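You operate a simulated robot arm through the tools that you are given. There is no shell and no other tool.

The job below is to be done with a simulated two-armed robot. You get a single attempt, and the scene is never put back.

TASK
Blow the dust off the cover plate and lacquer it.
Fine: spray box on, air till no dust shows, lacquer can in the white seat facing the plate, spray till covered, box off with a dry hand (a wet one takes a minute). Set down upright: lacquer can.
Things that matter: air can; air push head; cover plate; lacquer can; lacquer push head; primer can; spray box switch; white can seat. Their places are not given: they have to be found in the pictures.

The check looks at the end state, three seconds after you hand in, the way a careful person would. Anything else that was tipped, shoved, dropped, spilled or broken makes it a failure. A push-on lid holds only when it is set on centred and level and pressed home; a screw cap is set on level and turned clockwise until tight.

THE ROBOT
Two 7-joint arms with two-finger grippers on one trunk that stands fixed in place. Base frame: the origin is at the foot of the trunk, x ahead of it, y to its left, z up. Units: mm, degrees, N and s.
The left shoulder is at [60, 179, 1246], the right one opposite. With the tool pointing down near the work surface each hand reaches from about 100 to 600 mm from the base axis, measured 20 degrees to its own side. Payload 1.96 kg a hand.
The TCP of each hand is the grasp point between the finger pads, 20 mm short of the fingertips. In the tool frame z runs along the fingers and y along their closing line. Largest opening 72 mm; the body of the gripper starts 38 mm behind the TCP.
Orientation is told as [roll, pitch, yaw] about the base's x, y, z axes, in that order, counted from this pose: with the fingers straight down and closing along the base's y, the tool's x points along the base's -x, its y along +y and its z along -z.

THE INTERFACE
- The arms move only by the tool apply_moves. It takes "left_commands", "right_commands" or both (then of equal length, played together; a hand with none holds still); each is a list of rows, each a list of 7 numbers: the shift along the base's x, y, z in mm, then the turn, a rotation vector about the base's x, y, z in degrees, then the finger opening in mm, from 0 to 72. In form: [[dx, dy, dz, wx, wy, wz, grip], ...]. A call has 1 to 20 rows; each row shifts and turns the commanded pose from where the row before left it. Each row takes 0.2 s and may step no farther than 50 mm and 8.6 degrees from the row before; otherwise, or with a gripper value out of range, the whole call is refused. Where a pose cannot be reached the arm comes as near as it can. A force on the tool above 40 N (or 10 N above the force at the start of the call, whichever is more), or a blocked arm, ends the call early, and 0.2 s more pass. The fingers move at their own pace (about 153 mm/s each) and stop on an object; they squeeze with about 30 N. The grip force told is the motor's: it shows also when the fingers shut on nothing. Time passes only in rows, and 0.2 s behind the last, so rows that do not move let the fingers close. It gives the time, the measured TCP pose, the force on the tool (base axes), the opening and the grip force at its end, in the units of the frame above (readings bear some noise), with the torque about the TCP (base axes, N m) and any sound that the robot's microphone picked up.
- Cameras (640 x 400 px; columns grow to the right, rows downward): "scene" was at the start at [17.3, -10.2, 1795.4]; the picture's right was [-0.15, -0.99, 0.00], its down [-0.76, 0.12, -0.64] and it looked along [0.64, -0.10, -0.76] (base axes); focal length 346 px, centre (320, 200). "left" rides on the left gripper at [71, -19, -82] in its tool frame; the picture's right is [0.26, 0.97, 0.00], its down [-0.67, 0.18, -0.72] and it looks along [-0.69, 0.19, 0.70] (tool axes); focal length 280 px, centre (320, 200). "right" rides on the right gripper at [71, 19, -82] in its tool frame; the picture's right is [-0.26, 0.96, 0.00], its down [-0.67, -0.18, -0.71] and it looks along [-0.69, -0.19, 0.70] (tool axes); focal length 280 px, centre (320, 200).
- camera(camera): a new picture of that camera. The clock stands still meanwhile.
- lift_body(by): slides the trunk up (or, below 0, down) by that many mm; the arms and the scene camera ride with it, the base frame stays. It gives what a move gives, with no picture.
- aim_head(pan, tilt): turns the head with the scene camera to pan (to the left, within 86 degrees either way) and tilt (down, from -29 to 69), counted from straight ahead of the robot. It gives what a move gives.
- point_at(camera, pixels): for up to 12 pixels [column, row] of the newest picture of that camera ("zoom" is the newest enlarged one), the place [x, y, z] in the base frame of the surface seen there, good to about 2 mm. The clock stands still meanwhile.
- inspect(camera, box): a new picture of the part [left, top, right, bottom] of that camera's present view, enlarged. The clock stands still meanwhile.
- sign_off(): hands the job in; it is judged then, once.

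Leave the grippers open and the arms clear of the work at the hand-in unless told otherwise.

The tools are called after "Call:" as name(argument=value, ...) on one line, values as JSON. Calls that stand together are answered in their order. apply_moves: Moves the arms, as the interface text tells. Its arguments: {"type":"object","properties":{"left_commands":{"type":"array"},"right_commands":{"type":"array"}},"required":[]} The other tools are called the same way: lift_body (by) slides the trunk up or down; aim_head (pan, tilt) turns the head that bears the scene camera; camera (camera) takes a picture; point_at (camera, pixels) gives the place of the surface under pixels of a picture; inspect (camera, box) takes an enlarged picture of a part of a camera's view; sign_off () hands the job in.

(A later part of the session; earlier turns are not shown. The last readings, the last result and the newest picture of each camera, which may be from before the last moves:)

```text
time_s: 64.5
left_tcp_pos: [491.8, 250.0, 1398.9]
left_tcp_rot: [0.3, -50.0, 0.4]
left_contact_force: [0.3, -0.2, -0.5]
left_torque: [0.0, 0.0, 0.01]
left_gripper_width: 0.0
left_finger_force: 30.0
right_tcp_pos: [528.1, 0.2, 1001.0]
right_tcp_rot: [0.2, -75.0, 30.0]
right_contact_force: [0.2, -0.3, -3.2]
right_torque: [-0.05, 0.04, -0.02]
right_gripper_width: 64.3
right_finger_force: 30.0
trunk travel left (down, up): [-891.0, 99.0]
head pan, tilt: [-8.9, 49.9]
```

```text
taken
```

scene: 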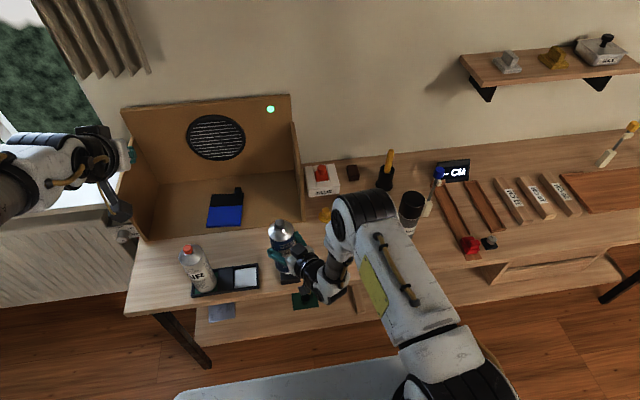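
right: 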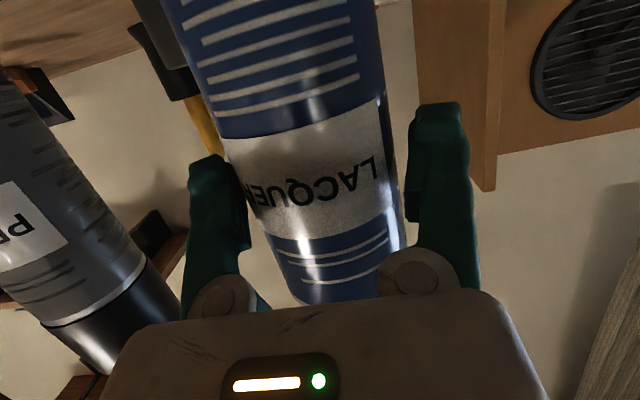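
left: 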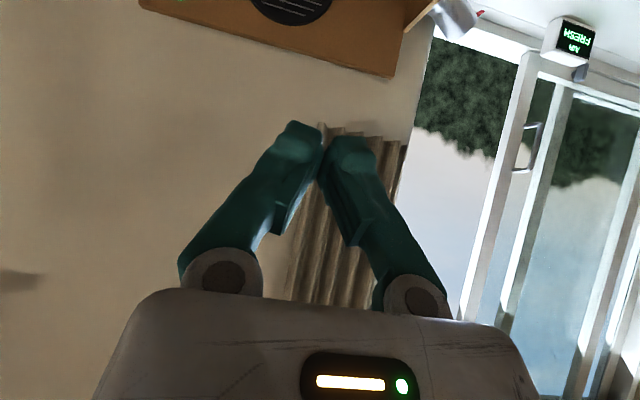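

I enlarge the can's head in the scene picture around (282,230).

Call:
inspect(camera="scene", box=[258, 210, 306, 240])

Call:
point_at(camera="zoom", pixels=[[300, 140], [300, 110], [290, 200], [180, 200], [460, 200], [320, 310]])

```text
13.33 times, centred on (282, 225) of scene
```

zoom: 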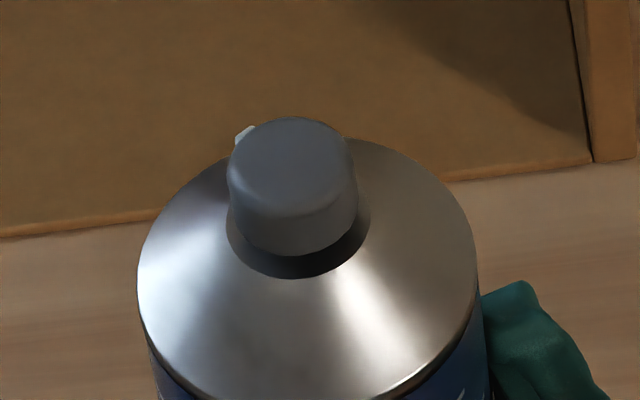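

```text
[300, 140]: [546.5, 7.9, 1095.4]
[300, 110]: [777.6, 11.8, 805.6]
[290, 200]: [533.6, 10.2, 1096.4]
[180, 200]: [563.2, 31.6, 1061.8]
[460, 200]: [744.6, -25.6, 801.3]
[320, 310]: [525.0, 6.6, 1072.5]
```

The nozzle (white tip at (244,134)) now shows: it points about 35° left at a hand yaw of 30°, so yaw ≈10° will aim it at the plate from the white seat. Now I measure the white seat's inner edges precisely.

Call:
inspect(camera="scene", box=[226, 258, 266, 296])

```text
10.53 times, centred on (246, 277) of scene
```

zoom: 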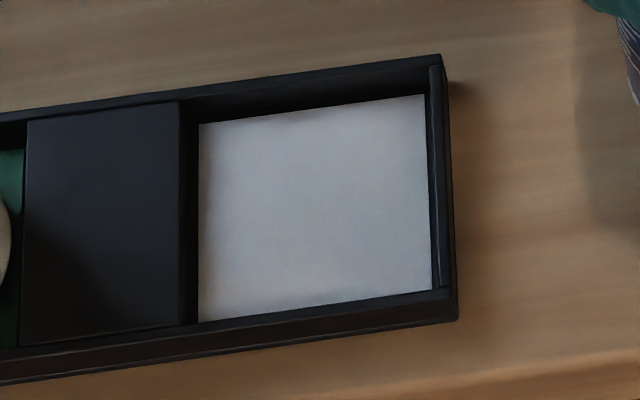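

Points: pad corners (203,130), (420,100), (428,286), (203,316); rim tops: far (320,95), (435,65), near (320,318), right (436,180), divider (190,220).

Call:
point_at(camera="zoom", pixels=[[202, 127], [421, 98], [429, 287], [202, 317], [310, 92], [310, 112], [310, 318], [310, 300], [432, 180], [446, 180], [190, 220], [205, 220]])

Call:
point_at(camera="zoom", pixels=[[310, 88], [310, 82], [310, 307], [310, 311], [310, 330], [427, 180], [439, 180], [450, 180], [195, 220], [180, 220], [198, 170], [315, 200]])

```text
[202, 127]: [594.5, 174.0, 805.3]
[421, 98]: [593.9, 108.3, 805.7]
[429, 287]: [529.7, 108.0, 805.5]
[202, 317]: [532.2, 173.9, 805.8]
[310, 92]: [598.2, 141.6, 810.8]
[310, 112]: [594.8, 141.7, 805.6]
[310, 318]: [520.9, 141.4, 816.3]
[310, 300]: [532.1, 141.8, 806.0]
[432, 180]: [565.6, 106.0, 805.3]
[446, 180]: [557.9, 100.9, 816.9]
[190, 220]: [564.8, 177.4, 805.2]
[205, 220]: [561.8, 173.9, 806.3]
```

```text
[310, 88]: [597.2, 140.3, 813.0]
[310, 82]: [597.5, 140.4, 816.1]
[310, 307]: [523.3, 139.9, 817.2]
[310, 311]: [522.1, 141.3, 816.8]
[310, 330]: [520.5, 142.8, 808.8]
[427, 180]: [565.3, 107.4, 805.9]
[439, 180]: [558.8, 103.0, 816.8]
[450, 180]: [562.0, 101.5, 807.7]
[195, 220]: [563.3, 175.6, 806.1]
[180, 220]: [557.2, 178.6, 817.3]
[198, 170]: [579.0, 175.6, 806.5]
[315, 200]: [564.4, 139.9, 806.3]
```

The seat's inner walls are x 524.5–597.5, y 104.5–178 (centre ≈(561,141)), floor z≈806, rim z≈817. The can (64 mm) has ~4 mm play each side. I carry it over the seat with yaw 10°.

Call:
apply_moves(right_commands=[[5, 28, 0, 0, 0, -4, 40], [5, 28, 0, 0, 0, -4, 40], [4, 28, 0, 0, 0, -4, 40], [3, 28, 0, 0, 0, -4, 40], [2.4, 26.6, 0, 0, 0, -4, 40], [0, 0, 0, 0, 0, 0, 40], [0, 0, 0, 0, 0, 0, 40]])

Call:
camera(camera="scene")

Call:
inspect(camera="scene", box=[200, 190, 296, 300])

```text
time_s: 66.1
left_tcp_pos: [490.9, 248.9, 1399.8]
left_tcp_rot: [0.3, -49.8, 0.4]
left_contact_force: [-0.2, 0.4, -0.4]
left_torque: [0.0, -0.01, 0.01]
left_gripper_width: 0.0
left_finger_force: 29.2
right_tcp_pos: [547.9, 139.8, 1003.0]
right_tcp_rot: [0.1, -74.9, 10.0]
right_contact_force: [-0.5, -0.4, -2.5]
right_torque: [0.02, 0.05, 0.02]
right_gripper_width: 64.2
right_finger_force: 30.1
trunk travel left (down, up): [-891.0, 99.0]
head pan, tilt: [-8.9, 49.9]
```

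```text
taken
```

scene: 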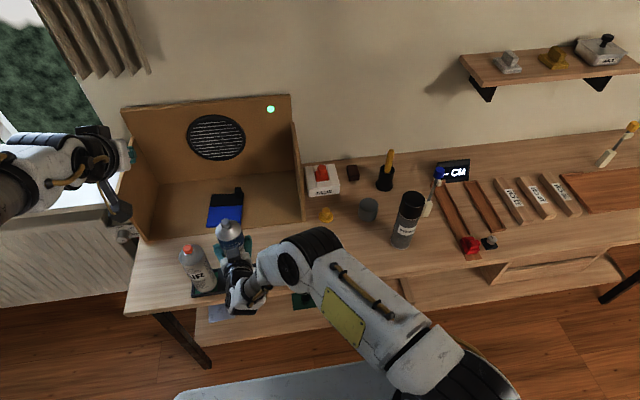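

```text
3.64 times, centred on (248, 245) of scene
```

zoom: 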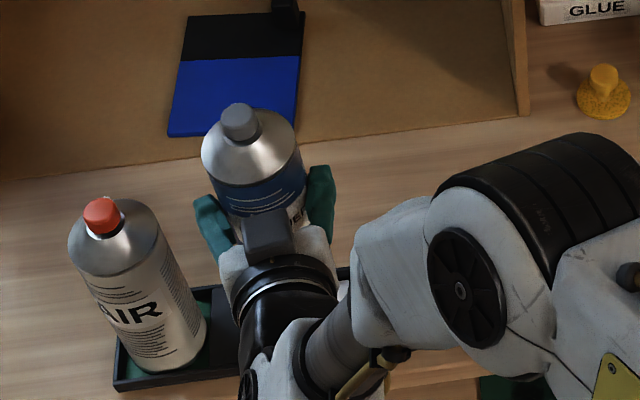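

I zoom on the held can's top to verify its axis position and nozzle direction.

Call:
inspect(camera="scene", box=[206, 212, 254, 252])

Call:
point_at(camera="zoom", pixels=[[215, 75], [190, 75], [240, 80], [215, 50], [215, 95], [120, 200], [200, 265], [280, 260], [370, 200], [390, 150], [130, 225], [250, 280]])

```text
10.00 times, centred on (230, 232) of scene
```

zoom: 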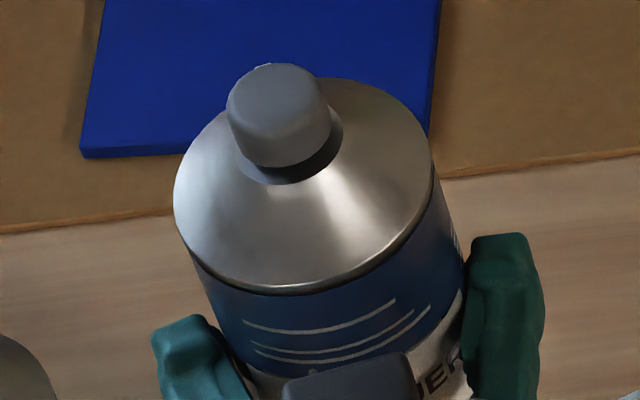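

```text
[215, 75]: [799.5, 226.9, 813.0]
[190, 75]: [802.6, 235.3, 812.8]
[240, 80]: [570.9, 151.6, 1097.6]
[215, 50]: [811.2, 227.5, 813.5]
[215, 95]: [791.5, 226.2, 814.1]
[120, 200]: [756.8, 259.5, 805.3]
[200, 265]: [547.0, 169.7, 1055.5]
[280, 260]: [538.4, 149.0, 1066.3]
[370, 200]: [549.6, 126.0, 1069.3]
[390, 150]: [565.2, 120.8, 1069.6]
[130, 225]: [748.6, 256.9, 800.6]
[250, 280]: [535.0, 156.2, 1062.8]
```

The nozzle tip peeks out at (262,66), behind the head and slightly left. I sample the head's top face and body edges for the axis.

Call:
point_at(camera="zoom", pixels=[[275, 95], [245, 95], [310, 95], [275, 72], [275, 118], [262, 67], [210, 285], [220, 310], [330, 340], [440, 300], [455, 280], [430, 210]])

```text
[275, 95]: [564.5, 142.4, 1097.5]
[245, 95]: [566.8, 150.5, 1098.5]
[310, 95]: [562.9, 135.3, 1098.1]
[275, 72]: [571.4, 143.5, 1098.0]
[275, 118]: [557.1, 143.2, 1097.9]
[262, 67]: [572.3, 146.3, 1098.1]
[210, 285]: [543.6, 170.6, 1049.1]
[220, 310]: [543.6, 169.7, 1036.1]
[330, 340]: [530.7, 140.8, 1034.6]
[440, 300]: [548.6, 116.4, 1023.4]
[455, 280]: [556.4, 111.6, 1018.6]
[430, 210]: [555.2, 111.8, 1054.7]
```

The can's axis is at about (562.5,142.8); I correct by (-1.6,-1.5) and lower to about 25 mm above the seat floor, then check.

Call:
apply_moves(right_commands=[[-1.6, -1.5, 0, 0, 0, 0, 40], [0, 0, -30, 0, 0, 0, 40], [0, 0, -30, 0, 0, 0, 40], [0, 0, 0, 0, 0, 0, 40]])

Call:
inspect(camera="scene", box=[186, 210, 282, 300])

Call:
camera(camera="right")

```text
time_s: 67.1
left_tcp_pos: [491.1, 249.7, 1399.2]
left_tcp_rot: [0.4, -50.0, 0.3]
left_contact_force: [0.4, -0.1, 0.0]
left_torque: [0.0, 0.05, 0.03]
left_gripper_width: 0.0
left_finger_force: 29.3
right_tcp_pos: [548.2, 136.6, 943.0]
right_tcp_rot: [0.1, -75.0, 10.1]
right_contact_force: [-0.4, 0.2, -3.9]
right_torque: [0.01, 0.05, -0.01]
right_gripper_width: 64.2
right_finger_force: 29.9
trunk travel left (down, up): [-891.0, 99.0]
head pan, tilt: [-8.9, 49.9]
```

```text
4.44 times, centred on (234, 255) of scene
```

zoom: 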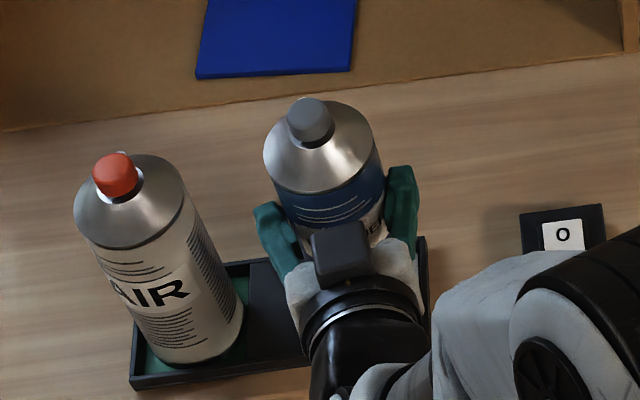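

```text
taken
```

right: 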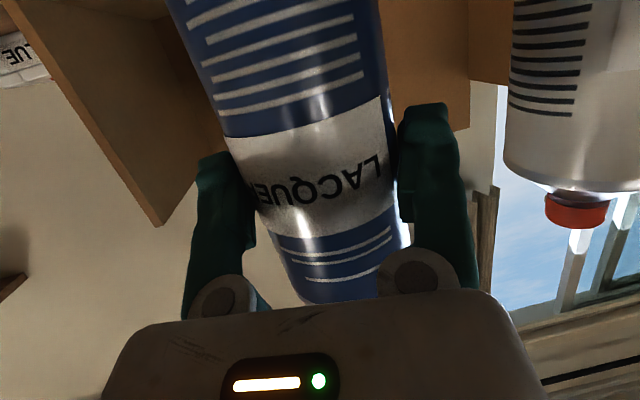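

I re-measure the head and body of the can at this height before the final lowering.

Call:
inspect(camera="scene", box=[216, 228, 264, 268])

Call:
point_at(camera="zoom", pixels=[[165, 55], [140, 55], [190, 55], [165, 35], [165, 75], [100, 180], [110, 205], [200, 230], [310, 180], [325, 165], [300, 110], [250, 205]])

```text
10.00 times, centred on (240, 248) of scene
```

zoom: 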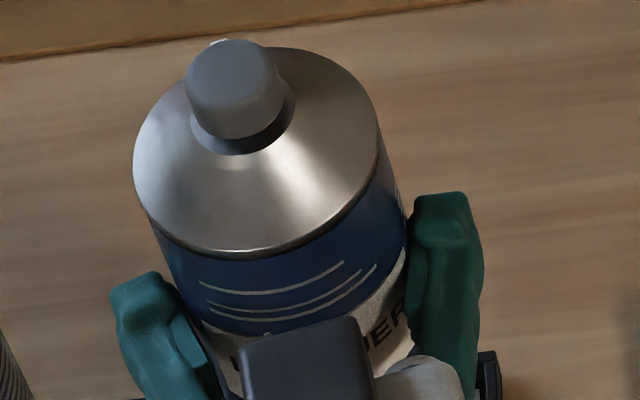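

```text
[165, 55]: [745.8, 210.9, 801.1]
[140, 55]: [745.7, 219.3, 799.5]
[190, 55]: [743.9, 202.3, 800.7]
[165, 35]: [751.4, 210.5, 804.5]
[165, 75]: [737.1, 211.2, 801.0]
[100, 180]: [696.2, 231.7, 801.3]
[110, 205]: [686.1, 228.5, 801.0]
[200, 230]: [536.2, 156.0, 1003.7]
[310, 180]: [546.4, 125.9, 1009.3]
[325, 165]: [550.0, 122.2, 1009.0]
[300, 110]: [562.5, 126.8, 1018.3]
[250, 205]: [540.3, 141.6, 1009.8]
```

Call:
point_at(camera="zoom", pixels=[[236, 72], [195, 75], [275, 75], [236, 45], [236, 100], [168, 245], [185, 275], [260, 300], [390, 220], [398, 235], [330, 270], [220, 315]])

```text
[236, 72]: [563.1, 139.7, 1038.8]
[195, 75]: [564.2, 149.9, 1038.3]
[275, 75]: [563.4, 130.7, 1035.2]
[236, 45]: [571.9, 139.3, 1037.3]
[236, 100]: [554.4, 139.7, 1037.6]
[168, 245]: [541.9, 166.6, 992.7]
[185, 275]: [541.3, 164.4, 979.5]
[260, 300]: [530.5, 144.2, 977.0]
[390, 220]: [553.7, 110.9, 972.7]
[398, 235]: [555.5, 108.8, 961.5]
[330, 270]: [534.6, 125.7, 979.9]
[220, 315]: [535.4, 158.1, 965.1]
```

Can axis is now (562,140.5), within 1 mm of the seat's centre. I lower it slowly into the seat, watching force.

Call:
apply_moves(right_commands=[[0, 0, -8, 0, 0, 0, 40], [0, 0, -8, 0, 0, 0, 40], [0, 0, -4, 0, 0, 0, 40], [0, 0, -2, 0, 0, 0, 40], [0, 0, -2, 0, 0, 0, 40]])

```text
time_s: 68.3
left_tcp_pos: [491.2, 250.3, 1399.6]
left_tcp_rot: [0.2, -49.8, 0.4]
left_contact_force: [0.5, -0.2, 0.4]
left_torque: [0.03, 0.02, 0.01]
left_gripper_width: 0.1
left_finger_force: 29.6
right_tcp_pos: [547.3, 136.3, 918.3]
right_tcp_rot: [0.1, -74.9, 9.9]
right_contact_force: [-0.6, -0.3, -3.8]
right_torque: [-0.03, 0.02, -0.01]
right_gripper_width: 64.3
right_finger_force: 30.4
trunk travel left (down, up): [-891.0, 99.0]
head pan, tilt: [-8.9, 49.9]
```

Still hanging free at z 918. I continue in 1 mm steps until the weight transfers.

Call:
apply_moves(right_commands=[[0, 0, -1, 0, 0, 0, 40], [0, 0, -1, 0, 0, 0, 40], [0, 0, -1, 0, 0, 0, 40]])

```text
time_s: 69.1
left_tcp_pos: [489.9, 250.8, 1399.6]
left_tcp_rot: [0.3, -49.9, 0.3]
left_contact_force: [1.5, -0.6, -0.6]
left_torque: [-0.01, -0.02, 0.0]
left_gripper_width: 0.0
left_finger_force: 29.6
right_tcp_pos: [547.7, 135.9, 915.4]
right_tcp_rot: [0.2, -75.1, 9.9]
right_contact_force: [-1.9, 0.8, 2.8]
right_torque: [0.26, 0.16, 0.01]
right_gripper_width: 64.1
right_finger_force: 30.3
trunk travel left (down, up): [-891.0, 99.0]
head pan, tilt: [-8.9, 49.9]
```

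The force flipped to +2.8 N: the can rests on the seat. I open the fingers and draw straight back along the tool's direction.

Call:
apply_moves(right_commands=[[0, 0, 0, 0, 0, 0, 66], [0, 0, 0, 0, 0, 0, 70], [0, 0, 0, 0, 0, 0, 72], [0, 0, 0, 0, 0, 0, 72]])

Call:
camera(camera="right")

Call:
inspect(camera="scene", box=[186, 220, 282, 310])

```text
time_s: 70.1
left_tcp_pos: [491.3, 249.9, 1399.4]
left_tcp_rot: [0.3, -49.9, 0.4]
left_contact_force: [-1.2, -0.1, 0.5]
left_torque: [0.0, 0.01, 0.04]
left_gripper_width: 0.0
left_finger_force: 29.8
right_tcp_pos: [546.9, 136.4, 915.1]
right_tcp_rot: [0.1, -75.0, 10.0]
right_contact_force: [-1.2, 0.6, 0.0]
right_torque: [-0.06, 0.03, -0.01]
right_gripper_width: 71.9
right_finger_force: 0.0
trunk travel left (down, up): [-891.0, 99.0]
head pan, tilt: [-8.9, 49.9]
```

```text
taken
```

right: 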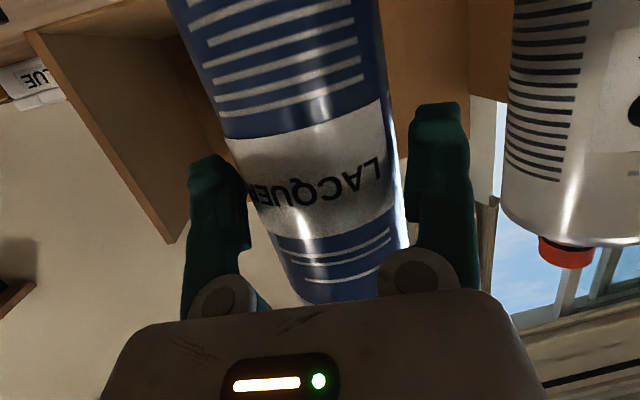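

```text
4.44 times, centred on (234, 265) of scene
```

zoom: 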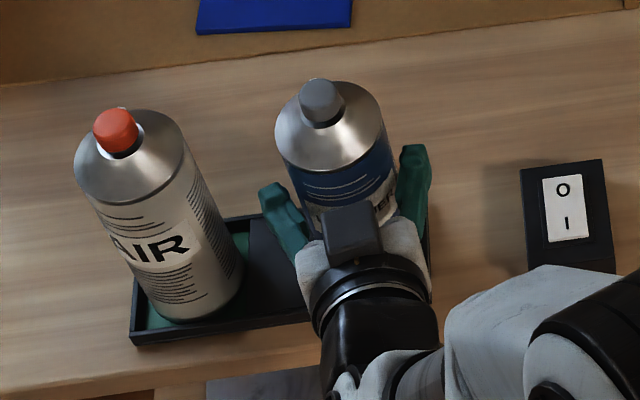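

Fingers are open and free of the can. I back the right hand out along its pointing direction, then swing it right.

Call:
apply_moves(right_commands=[[-14.8, -2.6, 0, 0, 0, 0, 72], [-19.7, -3.5, 0, 0, 0, 0, 72], [-19.7, -3.5, 0, 0, 0, 0, 72], [-19.7, -3.5, 0, 0, 0, 0, 72], [0, 0, 0, 0, 0, 0, 72]])

Call:
camera(camera="scene")

```text
time_s: 71.3
left_tcp_pos: [491.0, 249.1, 1401.2]
left_tcp_rot: [0.4, -49.9, 0.3]
left_contact_force: [0.3, 0.8, -0.9]
left_torque: [-0.02, -0.03, -0.01]
left_gripper_width: 0.3
left_finger_force: 29.2
right_tcp_pos: [472.9, 122.0, 915.3]
right_tcp_rot: [0.2, -75.0, 9.9]
right_contact_force: [0.4, 0.4, -0.2]
right_torque: [-0.02, 0.0, -0.01]
right_gripper_width: 72.1
right_finger_force: 0.1
trunk travel left (down, up): [-891.0, 99.0]
head pan, tilt: [-8.9, 49.9]
```

```text
taken
```

scene: 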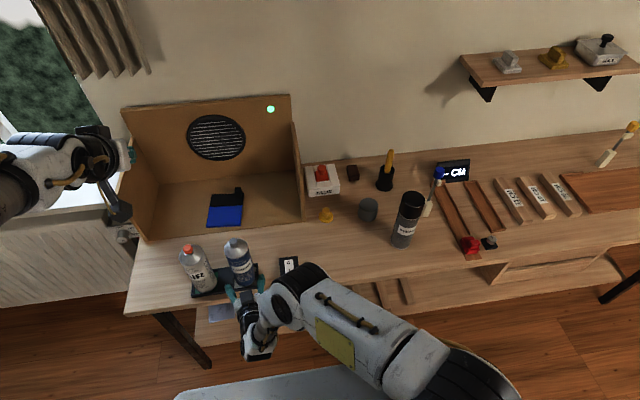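

The lacquer can stands upright in the white seat. I take the right hand back to the right (y≈-200), keeping it level, then turn the tool down again.

Call:
apply_moves(right_commands=[[0, -36, 2, 0, 0, -1.1, 72], [2, -36, 2, 0, 0, -1.1, 72], [3, -36, 2, 0, 0, -1.1, 72], [4, -36, 2, 0, 0, -1.1, 72], [4, -36, 2, 0, 0, -1.1, 72], [4, -36, 2, 0, 0, -1.1, 72], [5, -36, 0, 0, 0, -1.1, 72], [5, -36, 0, 0, 0, -1.1, 72], [5, -36, 0, 0, 0, -1.2, 72], [0, 0, 0, 0, 0, 0, 72]])

Call:
apply_moves(right_commands=[[-11, 0, 10, 0, 8.33, 0, 72], [-11, 0, 10, 0, 8.33, 0, 72], [-11, 0, 10, 0, 8.33, 0, 72], [-11, 0, 10, 0, 8.33, 0, 72], [-11, 0, 10, 0, 8.33, 0, 72], [-11, 0, 10, 0, 8.33, 0, 72], [-11, 0, 10, 0, 8.33, 0, 72], [-11, 0, 10, 0, 8.33, 0, 72], [-9, 0, 10, 0, 8.36, 0, 72], [0, 0, 0, 0, 0, 0, 72]])

```text
time_s: 73.5
left_tcp_pos: [490.7, 250.6, 1400.3]
left_tcp_rot: [0.3, -49.9, 0.3]
left_contact_force: [-0.5, 0.2, -0.5]
left_torque: [0.0, -0.01, -0.01]
left_gripper_width: 0.0
left_finger_force: 29.6
right_tcp_pos: [503.1, -200.4, 928.5]
right_tcp_rot: [0.0, -75.0, 0.0]
right_contact_force: [0.3, 0.0, -0.2]
right_torque: [0.03, 0.02, 0.01]
right_gripper_width: 71.9
right_finger_force: 0.1
trunk travel left (down, up): [-891.0, 99.0]
head pan, tilt: [-8.9, 49.9]
```

```text
time_s: 75.7
left_tcp_pos: [491.4, 249.9, 1399.3]
left_tcp_rot: [0.2, -49.9, 0.3]
left_contact_force: [-0.7, -0.2, 0.4]
left_torque: [0.02, -0.04, 0.01]
left_gripper_width: 0.2
left_finger_force: 29.7
right_tcp_pos: [407.3, -201.2, 1017.0]
right_tcp_rot: [0.0, 0.1, 0.1]
right_contact_force: [-0.6, -0.3, -0.2]
right_torque: [0.02, 0.01, -0.01]
right_gripper_width: 71.9
right_finger_force: 0.1
trunk travel left (down, up): [-891.0, 99.0]
head pan, tilt: [-8.9, 49.9]
```

Right tool is vertical again. I raise it along the path it came down, to about z 1257, before lowering the trunk for the left hand's press.

Call:
apply_moves(right_commands=[[0, -17, 40, 0, 0, 0, 72], [0, -17, 40, 0, 0, 0, 72], [0, -17, 40, 0, 0, 0, 72], [0, -17, 40, 0, 0, 0, 72], [0, -17, 40, 0, 0, 0, 72], [0, -17, 40, 0, 0, 0, 72], [0, 0, 0, 0, 0, 0, 72]])

Call:
inspect(camera="scene", box=[176, 220, 272, 300])

```text
time_s: 77.3
left_tcp_pos: [491.6, 250.0, 1399.3]
left_tcp_rot: [0.3, -50.0, 0.3]
left_contact_force: [0.1, -0.8, -0.2]
left_torque: [-0.04, -0.02, 0.02]
left_gripper_width: 0.0
left_finger_force: 29.8
right_tcp_pos: [406.5, -305.0, 1257.3]
right_tcp_rot: [0.0, -0.1, 0.0]
right_contact_force: [0.2, 1.6, 0.3]
right_torque: [-0.01, -0.02, 0.02]
right_gripper_width: 71.9
right_finger_force: 0.0
trunk travel left (down, up): [-891.0, 99.0]
head pan, tilt: [-8.9, 49.9]
```

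```text
5.00 times, centred on (224, 260) of scene
```

zoom: 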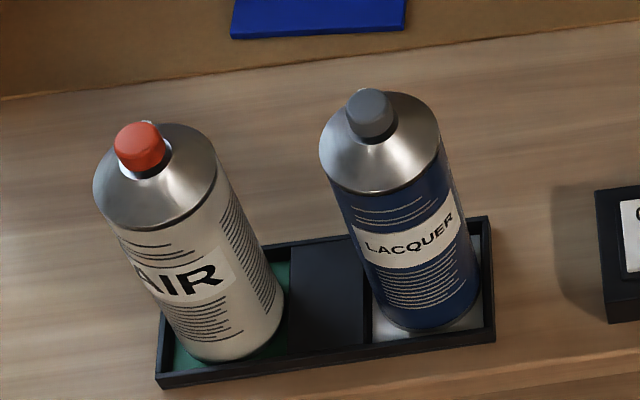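

The lacquer can stands in the white seat. I measure its head and nozzle direction from an enlarged view.

Call:
inspect(camera="scene", box=[230, 230, 278, 262])

Call:
point_at(camera="zoom", pixels=[[246, 110], [215, 100], [285, 110], [250, 80], [246, 140], [250, 100], [225, 85], [140, 280], [300, 380], [400, 200]])

```text
12.50 times, centred on (254, 246) of scene
```

zoom: 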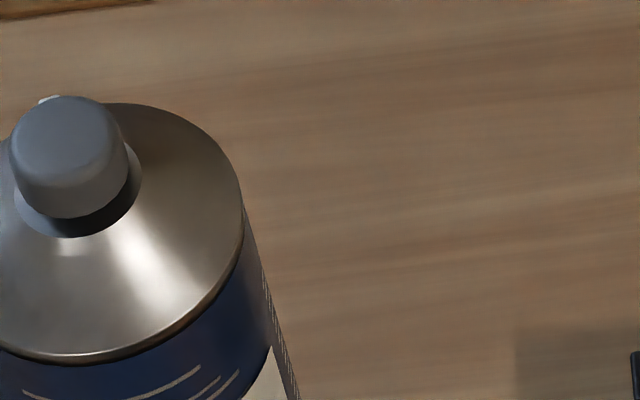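

```text
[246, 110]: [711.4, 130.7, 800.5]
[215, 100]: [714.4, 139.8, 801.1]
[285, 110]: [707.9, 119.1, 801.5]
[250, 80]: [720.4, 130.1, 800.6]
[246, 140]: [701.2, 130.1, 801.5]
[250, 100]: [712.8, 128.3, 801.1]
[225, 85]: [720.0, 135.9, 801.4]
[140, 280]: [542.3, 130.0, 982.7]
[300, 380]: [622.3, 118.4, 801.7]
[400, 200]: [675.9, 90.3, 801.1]
```

Call:
point_at(camera="zoom", pixels=[[68, 140], [20, 140], [118, 140], [68, 102], [68, 180], [48, 99], [30, 110], [100, 110]])

Call:
inspect(camera="scene", box=[215, 228, 263, 260])

```text
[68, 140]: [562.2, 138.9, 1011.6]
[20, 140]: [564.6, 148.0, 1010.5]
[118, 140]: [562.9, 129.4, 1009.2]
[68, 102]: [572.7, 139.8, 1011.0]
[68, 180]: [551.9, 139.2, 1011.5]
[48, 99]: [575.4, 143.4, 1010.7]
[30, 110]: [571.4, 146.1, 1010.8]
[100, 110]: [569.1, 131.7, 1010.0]
```

```text
12.50 times, centred on (239, 244) of scene
```

zoom: 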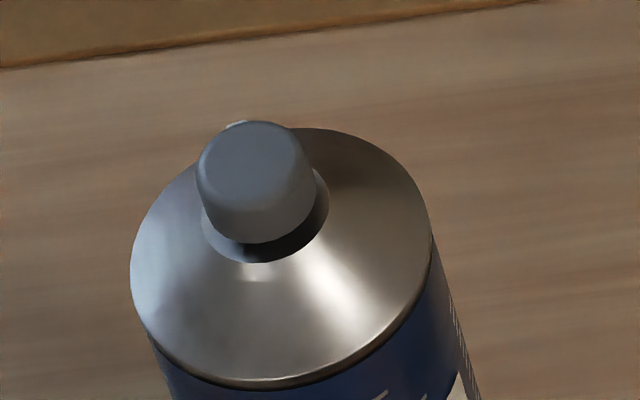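

Lacquer head centre is (562,139), top z≈1011, nozzle aimed at the plate. Now I lower the trunk 340 mm and bring the left hand, still tilted 50°, in front of the lacquer can.

Call:
lift_body(by=-340)

Call:
camera(camera="scene")

```text
time_s: 80.6
left_tcp_pos: [490.5, 249.9, 1060.1]
left_tcp_rot: [0.3, -49.9, 0.4]
left_contact_force: [-1.1, -0.4, -0.4]
left_torque: [0.0, -0.01, -0.03]
left_gripper_width: 0.0
left_finger_force: 29.8
right_tcp_pos: [405.9, -303.9, 916.8]
right_tcp_rot: [0.1, 0.0, 0.0]
right_contact_force: [0.1, 0.4, -1.1]
right_torque: [0.0, 0.0, -0.01]
right_gripper_width: 72.1
right_finger_force: 0.0
trunk travel left (down, up): [-551.0, 439.0]
head pan, tilt: [-8.9, 49.9]
```

```text
taken
```

scene: 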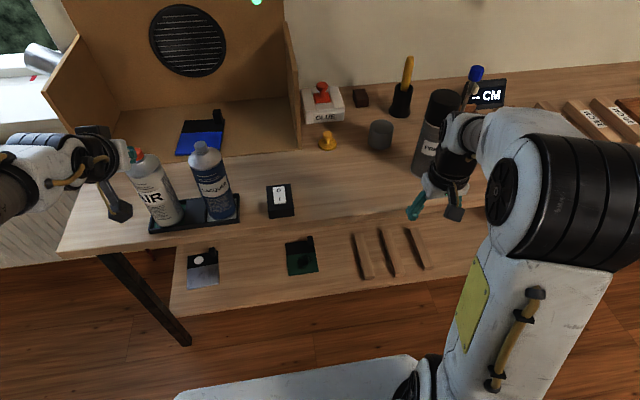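

I sweep the left hand along y from 250 to 139 at the same height, slightly back from the cans.

Call:
apply_moves(left_commands=[[-4, -28, 0, 0, 0, 0, 0], [-4, -28, 0, 0, 0, 0, 0], [-2, -28, 0, 0, 0, 0, 0], [0, -27, 0, 0, 0, 0, 0], [0, 0, 0, 0, 0, 0, 0]])

Call:
camera(camera="left")

```text
time_s: 81.8
left_tcp_pos: [480.2, 138.0, 1063.0]
left_tcp_rot: [0.3, -50.0, 0.3]
left_contact_force: [0.6, -0.4, 0.1]
left_torque: [0.0, 0.0, -0.02]
left_gripper_width: 0.2
left_finger_force: 29.7
right_tcp_pos: [406.9, -304.1, 917.2]
right_tcp_rot: [0.0, 0.0, 0.0]
right_contact_force: [0.4, 0.7, -0.3]
right_torque: [-0.01, -0.02, 0.02]
right_gripper_width: 71.9
right_finger_force: 0.0
trunk travel left (down, up): [-551.0, 439.0]
head pan, tilt: [-8.9, 49.9]
```

```text
taken
```

left: 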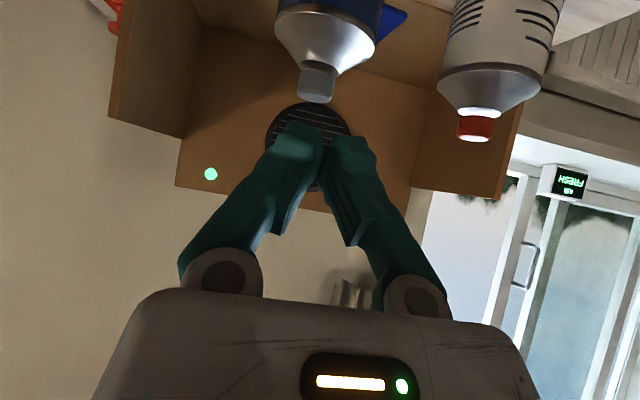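

The lacquer head shows at (315,88) in the left view. I measure it here.

Call:
inspect(camera="left", box=[280, 55, 360, 115])

Call:
point_at(camera="zoom", pixels=[[250, 220], [170, 200], [350, 220], [230, 300], [270, 320], [310, 320], [270, 180], [160, 270], [330, 290]])

```text
6.67 times, centred on (320, 85) of left
```

zoom: 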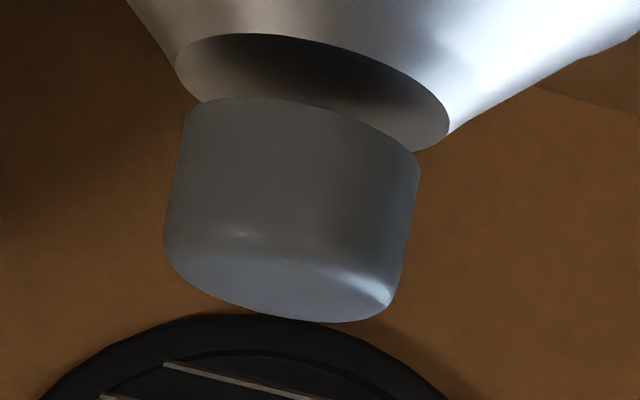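

```text
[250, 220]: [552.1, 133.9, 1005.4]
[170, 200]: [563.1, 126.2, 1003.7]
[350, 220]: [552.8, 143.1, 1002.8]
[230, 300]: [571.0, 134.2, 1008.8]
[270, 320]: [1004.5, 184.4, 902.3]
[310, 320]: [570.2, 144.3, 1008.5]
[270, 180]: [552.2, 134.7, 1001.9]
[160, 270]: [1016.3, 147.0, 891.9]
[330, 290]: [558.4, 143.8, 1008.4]
```

Head centre (562,138.7), top ≈1010. By analogy with the air can, the press is at TCP (557.5,138.6) from z≈1028 down. I move above it to z≈1037.

Call:
apply_moves(left_commands=[[27, 0.3, 6, 0, 0, 0, 0], [27, 0.3, 4, 0, 0, 0, 0], [23.5, 0, -18, 0, 0, 0, 0], [0, 0, -10, 0, 0, 0, 0], [0, 0, -8, 0, 0, 0, 0], [0, 0, 0, 0, 0, 0, 0]])

Call:
inspect(camera="left", box=[240, 20, 420, 200])

Call:
inspect(camera="scene", box=[140, 100, 260, 180])

```text
time_s: 83.2
left_tcp_pos: [553.8, 138.6, 1038.3]
left_tcp_rot: [0.3, -49.9, 0.3]
left_contact_force: [0.2, 0.6, 0.1]
left_torque: [0.01, 0.01, -0.05]
left_gripper_width: 0.0
left_finger_force: 30.3
left hand out of reach, approached as far as the arm can: row 3
right_tcp_pos: [405.8, -304.3, 916.7]
right_tcp_rot: [0.0, 0.0, 0.0]
right_contact_force: [0.3, 0.5, -0.8]
right_torque: [-0.03, -0.01, 0.0]
right_gripper_width: 71.9
right_finger_force: 0.1
trunk travel left (down, up): [-551.0, 439.0]
head pan, tilt: [-8.9, 49.9]
```

```text
2.22 times, centred on (330, 110) of left
```

zoom: 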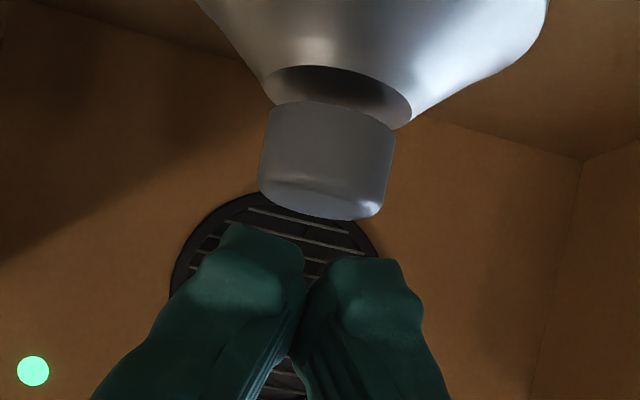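

```text
5.00 times, centred on (200, 140) of scene
```

zoom: 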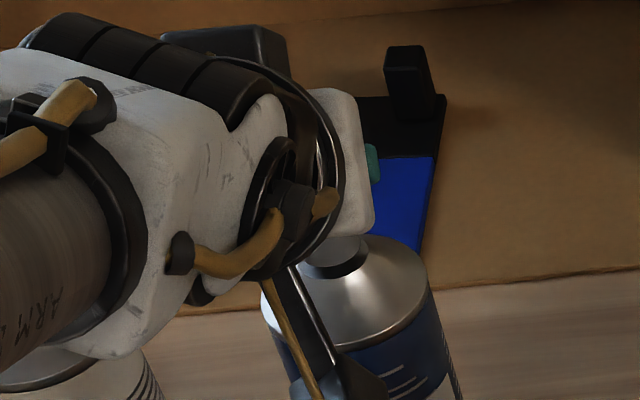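

One row was at the reach limit; the hand is at x 553.8, I want ≈557.5. I try nudging forward 3.5 mm with a slight descent.

Call:
apply_moves(left_commands=[[2, 0, -2, 0, 0, 0, 0], [1.7, 0, -2, 0, 0, 0, 0], [0, 0, 0, 0, 0, 0, 0]])

```text
time_s: 84.0
left_tcp_pos: [555.8, 139.0, 1034.7]
left_tcp_rot: [0.4, -49.9, 0.3]
left_contact_force: [0.2, 0.1, 1.1]
left_torque: [-0.06, 0.02, 0.01]
left_gripper_width: 0.0
left_finger_force: 29.9
right_tcp_pos: [407.3, -303.8, 916.5]
right_tcp_rot: [-0.1, -0.1, 0.0]
right_contact_force: [-0.4, 0.2, -0.4]
right_torque: [-0.01, -0.02, -0.02]
right_gripper_width: 72.1
right_finger_force: 0.0
trunk travel left (down, up): [-551.0, 439.0]
head pan, tilt: [-8.9, 49.9]
```

Now I press the lacquer head in small steps to the click.

Call:
apply_moves(left_commands=[[0, 0, -3, 0, 0, 0, 0], [0, 0, -3, 0, 0, 0, 0], [0, 0, -2, 0, 0, 0, 0], [0, 0, -1.5, 0, 0, 0, 0]])

```text
time_s: 85.0
left_tcp_pos: [556.9, 140.1, 1024.3]
left_tcp_rot: [0.2, -50.0, 0.2]
left_contact_force: [0.4, 0.7, 2.7]
left_torque: [-0.01, -0.02, -0.01]
left_gripper_width: 5.9
left_finger_force: 29.2
right_tcp_pos: [406.4, -304.4, 917.0]
right_tcp_rot: [0.1, -0.1, 0.0]
right_contact_force: [-0.1, 0.6, 0.3]
right_torque: [0.02, -0.03, -0.03]
right_gripper_width: 71.7
right_finger_force: 0.0
trunk travel left (down, up): [-551.0, 439.0]
head pan, tilt: [-8.9, 49.9]
heard: click
```

A click is heard. I check what is visible of the plate in the scene view.

Call:
inspect(camera="scene", box=[140, 90, 260, 170])

Call:
camera(camera="left")

Call:
camera(camera="right")

```text
5.00 times, centred on (200, 130) of scene
```

zoom: 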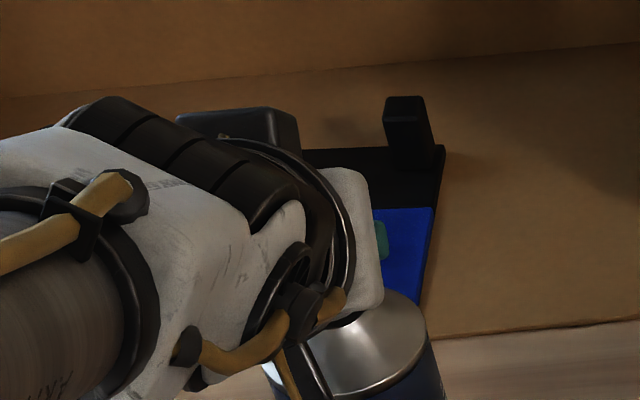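

```text
taken
```

left: 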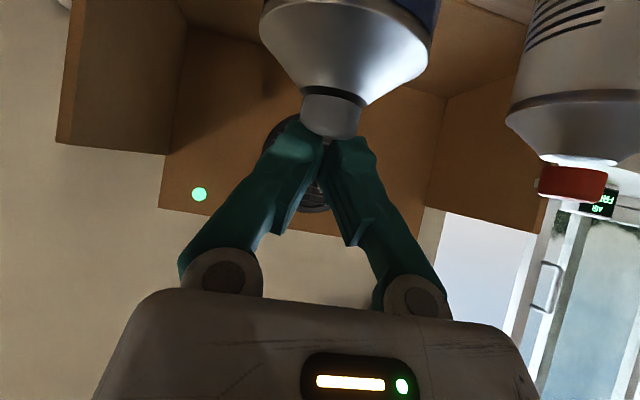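

```text
taken
```

right: 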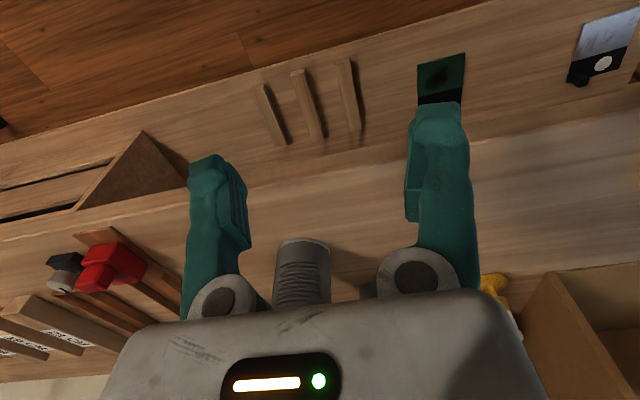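

The hand hides the plate. I release the head, step back and left to see the plate.

Call:
apply_moves(left_commands=[[0, 0, 6, 0, 0, 0, 0], [0, 0, 12, 0, 0, 0, 0], [-30, 0, 12, 0, 0, 0, 0], [-40, 0, 0, 0, 0, 0, 0], [0, 35, 0, 0, 0, 0, 0], [0, 38, 0, 0, 0, 0, 0], [0, 38, 0, 0, 0, 0, 0], [0, 0, 0, 0, 0, 0, 0]])

Call:
camera(camera="scene")

Call:
inspect(camera="scene", box=[140, 90, 260, 170])

```text
time_s: 86.8
left_tcp_pos: [486.2, 248.1, 1052.8]
left_tcp_rot: [0.3, -49.8, 0.3]
left_contact_force: [0.5, 1.2, 0.1]
left_torque: [0.01, 0.0, 0.06]
left_gripper_width: 0.0
left_finger_force: 29.7
right_tcp_pos: [407.1, -305.7, 917.1]
right_tcp_rot: [0.0, 0.0, 0.0]
right_contact_force: [-0.1, 1.2, -0.3]
right_torque: [0.02, 0.03, 0.01]
right_gripper_width: 72.0
right_finger_force: 0.0
trunk travel left (down, up): [-551.0, 439.0]
head pan, tilt: [-8.9, 49.9]
```

```text
taken
```

scene: 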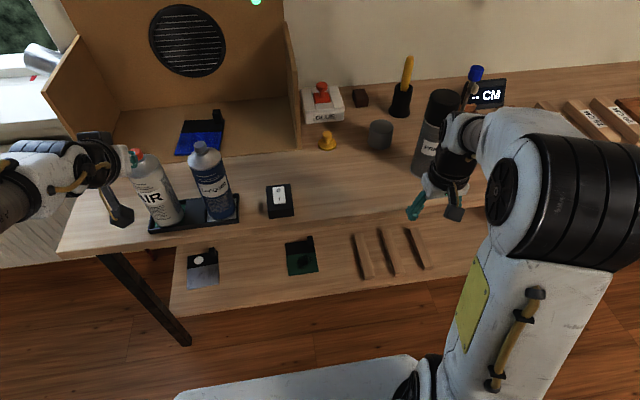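

```text
5.00 times, centred on (200, 130) of scene
```

zoom: 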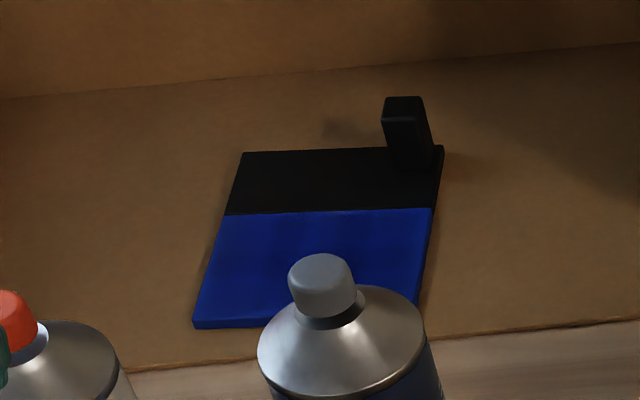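

I zoom closely on the plate to judge the lacquer coat.

Call:
inspect(camera="scene", box=[174, 124, 232, 160])

Call:
point_at(camera="zoom", pixels=[[120, 250], [300, 220], [500, 120], [250, 130]])

```text
11.03 times, centred on (203, 142) of scene
```

zoom: 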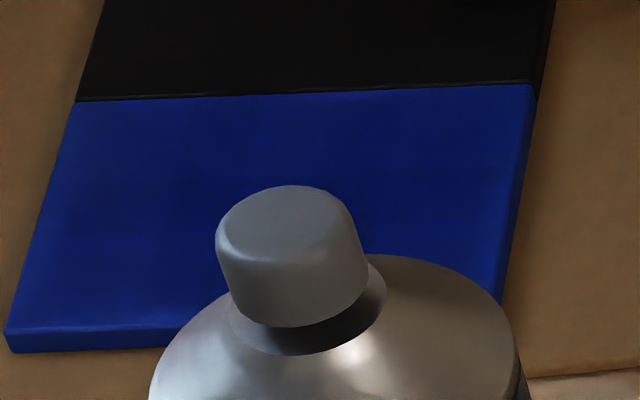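

```text
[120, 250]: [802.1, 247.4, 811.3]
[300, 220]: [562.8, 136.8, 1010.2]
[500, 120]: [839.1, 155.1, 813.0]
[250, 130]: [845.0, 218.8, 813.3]
```

The middle looks a bit darker than the edges, but it is hard to judge. I look with the left camera too, which sees the plate near its top edge.

Call:
camera(camera="left")

Call:
inspect(camera="scene", box=[176, 128, 206, 158])

```text
taken
```

left: 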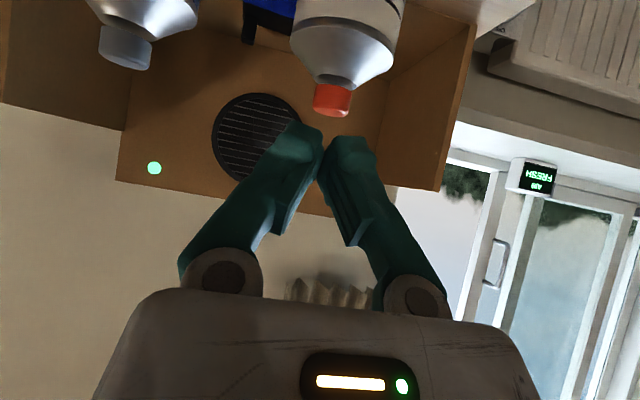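

```text
13.33 times, centred on (191, 143) of scene
```

zoom: 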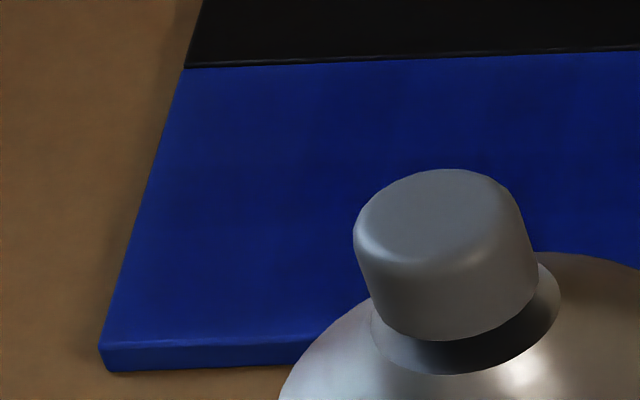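

To judge against the earlier pictures I raise the trunk 340 mm and look at the plate from the original height.

Call:
lift_body(by=340)

Call:
inspect(camera="scene", box=[196, 180, 256, 232])

Call:
inspect(camera="scene", box=[170, 80, 310, 240])

```text
time_s: 90.2
left_tcp_pos: [487.1, 249.9, 1394.2]
left_tcp_rot: [0.3, -49.8, 0.3]
left_contact_force: [-0.6, 0.2, -0.1]
left_torque: [0.0, 0.01, 0.01]
left_gripper_width: 0.0
left_finger_force: 29.7
right_tcp_pos: [405.9, -303.4, 1256.8]
right_tcp_rot: [0.0, 0.0, 0.0]
right_contact_force: [0.3, 1.4, 0.5]
right_torque: [0.03, 0.02, 0.03]
right_gripper_width: 71.8
right_finger_force: 0.1
trunk travel left (down, up): [-891.0, 99.0]
head pan, tilt: [-8.9, 49.9]
```

```text
7.69 times, centred on (226, 206) of scene
```

zoom: 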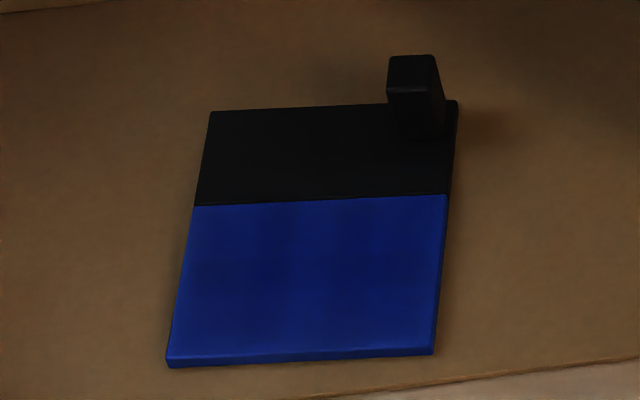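

```text
2.50 times, centred on (240, 160) of scene
```

zoom: 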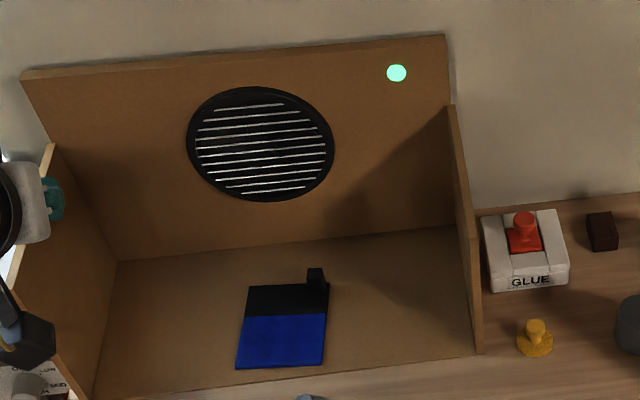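

The plate now shows an uneven darker patch in the middle: a partial coat. I go back down for another burst.

Call:
lift_body(by=-340)

Call:
apply_moves(left_commands=[[-2, -37, 0, 0, 0, 0, 0], [-2, -37, 2, 0, 0, 0, 0], [-2, -36.5, 3, 0, 0, 0, 0], [27, 0, 5, 0, 0, 0, 0], [27, 0, 2, 0, 0, 0, 0], [22, 0, -14, 0, 0, 0, 0], [0, 0, -12, 0, 0, 0, 0], [0, 0, 0, 0, 0, 0, 0]])

```text
time_s: 93.5
left_tcp_pos: [487.5, 249.9, 1053.0]
left_tcp_rot: [0.3, -49.8, 0.2]
left_contact_force: [0.3, -0.7, 0.0]
left_torque: [0.0, -0.02, -0.03]
left_gripper_width: 0.0
left_finger_force: 29.4
right_tcp_pos: [406.7, -304.4, 916.1]
right_tcp_rot: [0.1, -0.1, 0.0]
right_contact_force: [-0.5, 0.0, -0.2]
right_torque: [-0.01, 0.02, 0.02]
right_gripper_width: 71.8
right_finger_force: 0.0
trunk travel left (down, up): [-551.0, 439.0]
head pan, tilt: [-8.9, 49.9]
```

```text
time_s: 95.3
left_tcp_pos: [552.7, 138.1, 1040.4]
left_tcp_rot: [0.3, -49.9, 0.1]
left_contact_force: [0.0, 0.3, 0.9]
left_torque: [0.01, 0.02, -0.03]
left_gripper_width: 0.0
left_finger_force: 29.2
left hand out of reach, approached as far as the arm can: row 6
right_tcp_pos: [406.7, -305.5, 917.3]
right_tcp_rot: [0.0, 0.0, 0.0]
right_contact_force: [0.2, 0.0, -0.6]
right_torque: [0.02, 0.01, 0.03]
right_gripper_width: 71.8
right_finger_force: 0.0
trunk travel left (down, up): [-551.0, 439.0]
head pan, tilt: [-8.9, 49.9]
```

At (552.7,138.1,1040). I nudge forward 4 mm and press to the click again.

Call:
apply_moves(left_commands=[[2, 0, -3, 0, 0, 0, 0], [2, 0, -3, 0, 0, 0, 0], [0, 0, -3, 0, 0, 0, 0], [0, 0, -3, 0, 0, 0, 0], [0, 0, -2, 0, 0, 0, 0], [0, 0, -1.5, 0, 0, 0, 0], [0, 0, -1, 0, 0, 0, 0]])

```text
time_s: 96.9
left_tcp_pos: [556.3, 138.2, 1025.6]
left_tcp_rot: [0.4, -49.9, 0.2]
left_contact_force: [-0.6, 0.3, 0.9]
left_torque: [-0.01, -0.01, 0.0]
left_gripper_width: 6.1
left_finger_force: 29.8
right_tcp_pos: [406.0, -303.8, 915.7]
right_tcp_rot: [0.0, 0.1, 0.0]
right_contact_force: [-0.2, 0.4, 0.6]
right_torque: [-0.02, -0.02, -0.02]
right_gripper_width: 72.2
right_finger_force: 0.1
trunk travel left (down, up): [-551.0, 439.0]
head pan, tilt: [-8.9, 49.9]
```

No click yet; a bit farther.

Call:
apply_moves(left_commands=[[0, 0, -1, 0, 0, 0, 0], [0, 0, -1, 0, 0, 0, 0], [0, 0, 0, 0, 0, 0, 0]])

```text
time_s: 97.7
left_tcp_pos: [556.1, 138.0, 1023.4]
left_tcp_rot: [0.5, -50.0, 0.3]
left_contact_force: [0.8, 0.5, 2.0]
left_torque: [0.01, -0.05, 0.0]
left_gripper_width: 5.8
left_finger_force: 29.5
right_tcp_pos: [407.0, -304.4, 917.5]
right_tcp_rot: [0.0, 0.0, -0.1]
right_contact_force: [-1.1, 0.1, 0.4]
right_torque: [-0.01, -0.02, 0.01]
right_gripper_width: 72.1
right_finger_force: 0.1
trunk travel left (down, up): [-551.0, 439.0]
head pan, tilt: [-8.9, 49.9]
heard: click
```

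The second burst clicked. I release, step back and left, and look at the plate.

Call:
apply_moves(left_commands=[[0, 0, 6, 0, 0, 0, 0], [0, 0, 12, 0, 0, 0, 0], [-30, 0, 12, 0, 0, 0, 0], [-40, 0, 0, 0, 0, 0, 0], [0, 35, 0, 0, 0, 0, 0], [0, 38, 0, 0, 0, 0, 0], [0, 38, 0, 0, 0, 0, 0], [0, 0, 0, 0, 0, 0, 0]])

Call:
inspect(camera="scene", box=[174, 108, 232, 160])

```text
time_s: 99.5
left_tcp_pos: [485.7, 247.3, 1054.4]
left_tcp_rot: [0.5, -49.9, 0.1]
left_contact_force: [0.4, 0.0, 0.0]
left_torque: [0.02, 0.0, 0.02]
left_gripper_width: 0.2
left_finger_force: 29.7
right_tcp_pos: [406.1, -304.4, 916.7]
right_tcp_rot: [0.2, 0.0, 0.0]
right_contact_force: [-0.4, 0.4, 0.3]
right_torque: [0.04, 0.0, 0.02]
right_gripper_width: 72.0
right_finger_force: 0.0
trunk travel left (down, up): [-551.0, 439.0]
head pan, tilt: [-8.9, 49.9]
```

```text
7.69 times, centred on (203, 134) of scene
```

zoom: 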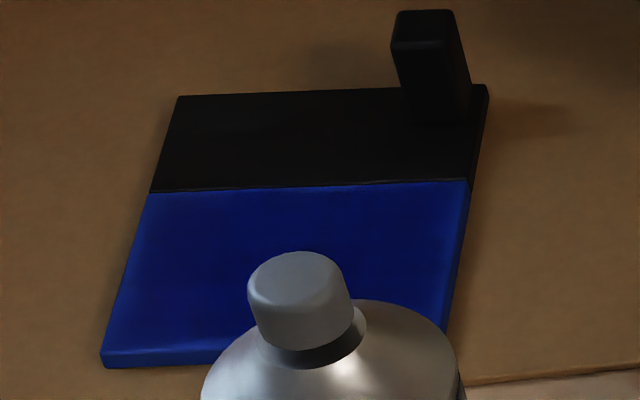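

The darker coat has widened; edges still look lighter. I raise the trunk for the comparable view.

Call:
lift_body(by=340)

Call:
inspect(camera="scene", box=[196, 180, 256, 232])

Call:
inspect(camera="scene", box=[206, 200, 246, 230])

```text
time_s: 102.8
left_tcp_pos: [486.9, 247.3, 1393.4]
left_tcp_rot: [0.3, -49.9, 0.3]
left_contact_force: [0.1, -0.3, 0.0]
left_torque: [0.0, 0.02, -0.07]
left_gripper_width: 0.1
left_finger_force: 29.4
right_tcp_pos: [406.2, -304.9, 1257.1]
right_tcp_rot: [0.0, 0.0, -0.1]
right_contact_force: [-0.3, 0.3, -0.3]
right_torque: [0.01, -0.01, -0.01]
right_gripper_width: 72.0
right_finger_force: 0.0
trunk travel left (down, up): [-891.0, 99.0]
head pan, tilt: [-8.9, 49.9]
```

```text
7.69 times, centred on (226, 206) of scene
```

zoom: 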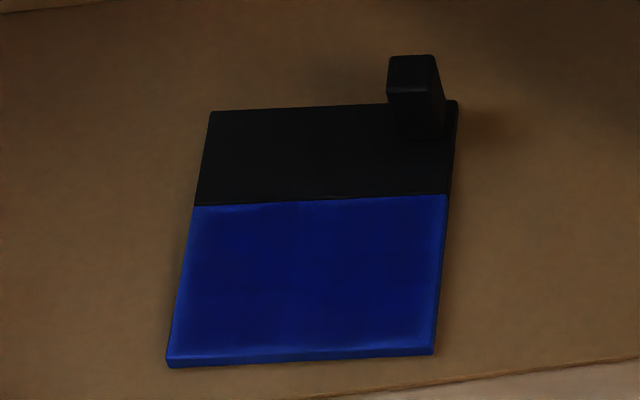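

```text
13.33 times, centred on (226, 215) of scene
```

zoom: 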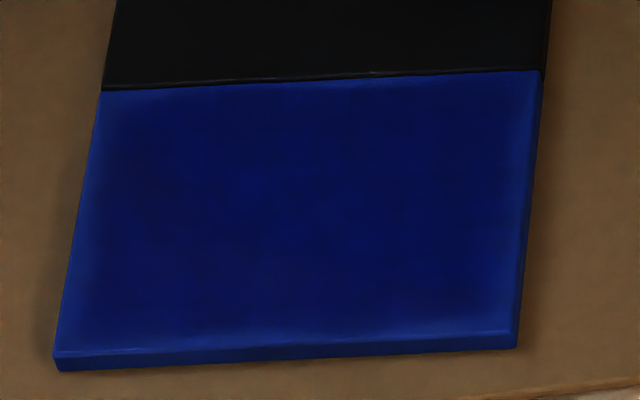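

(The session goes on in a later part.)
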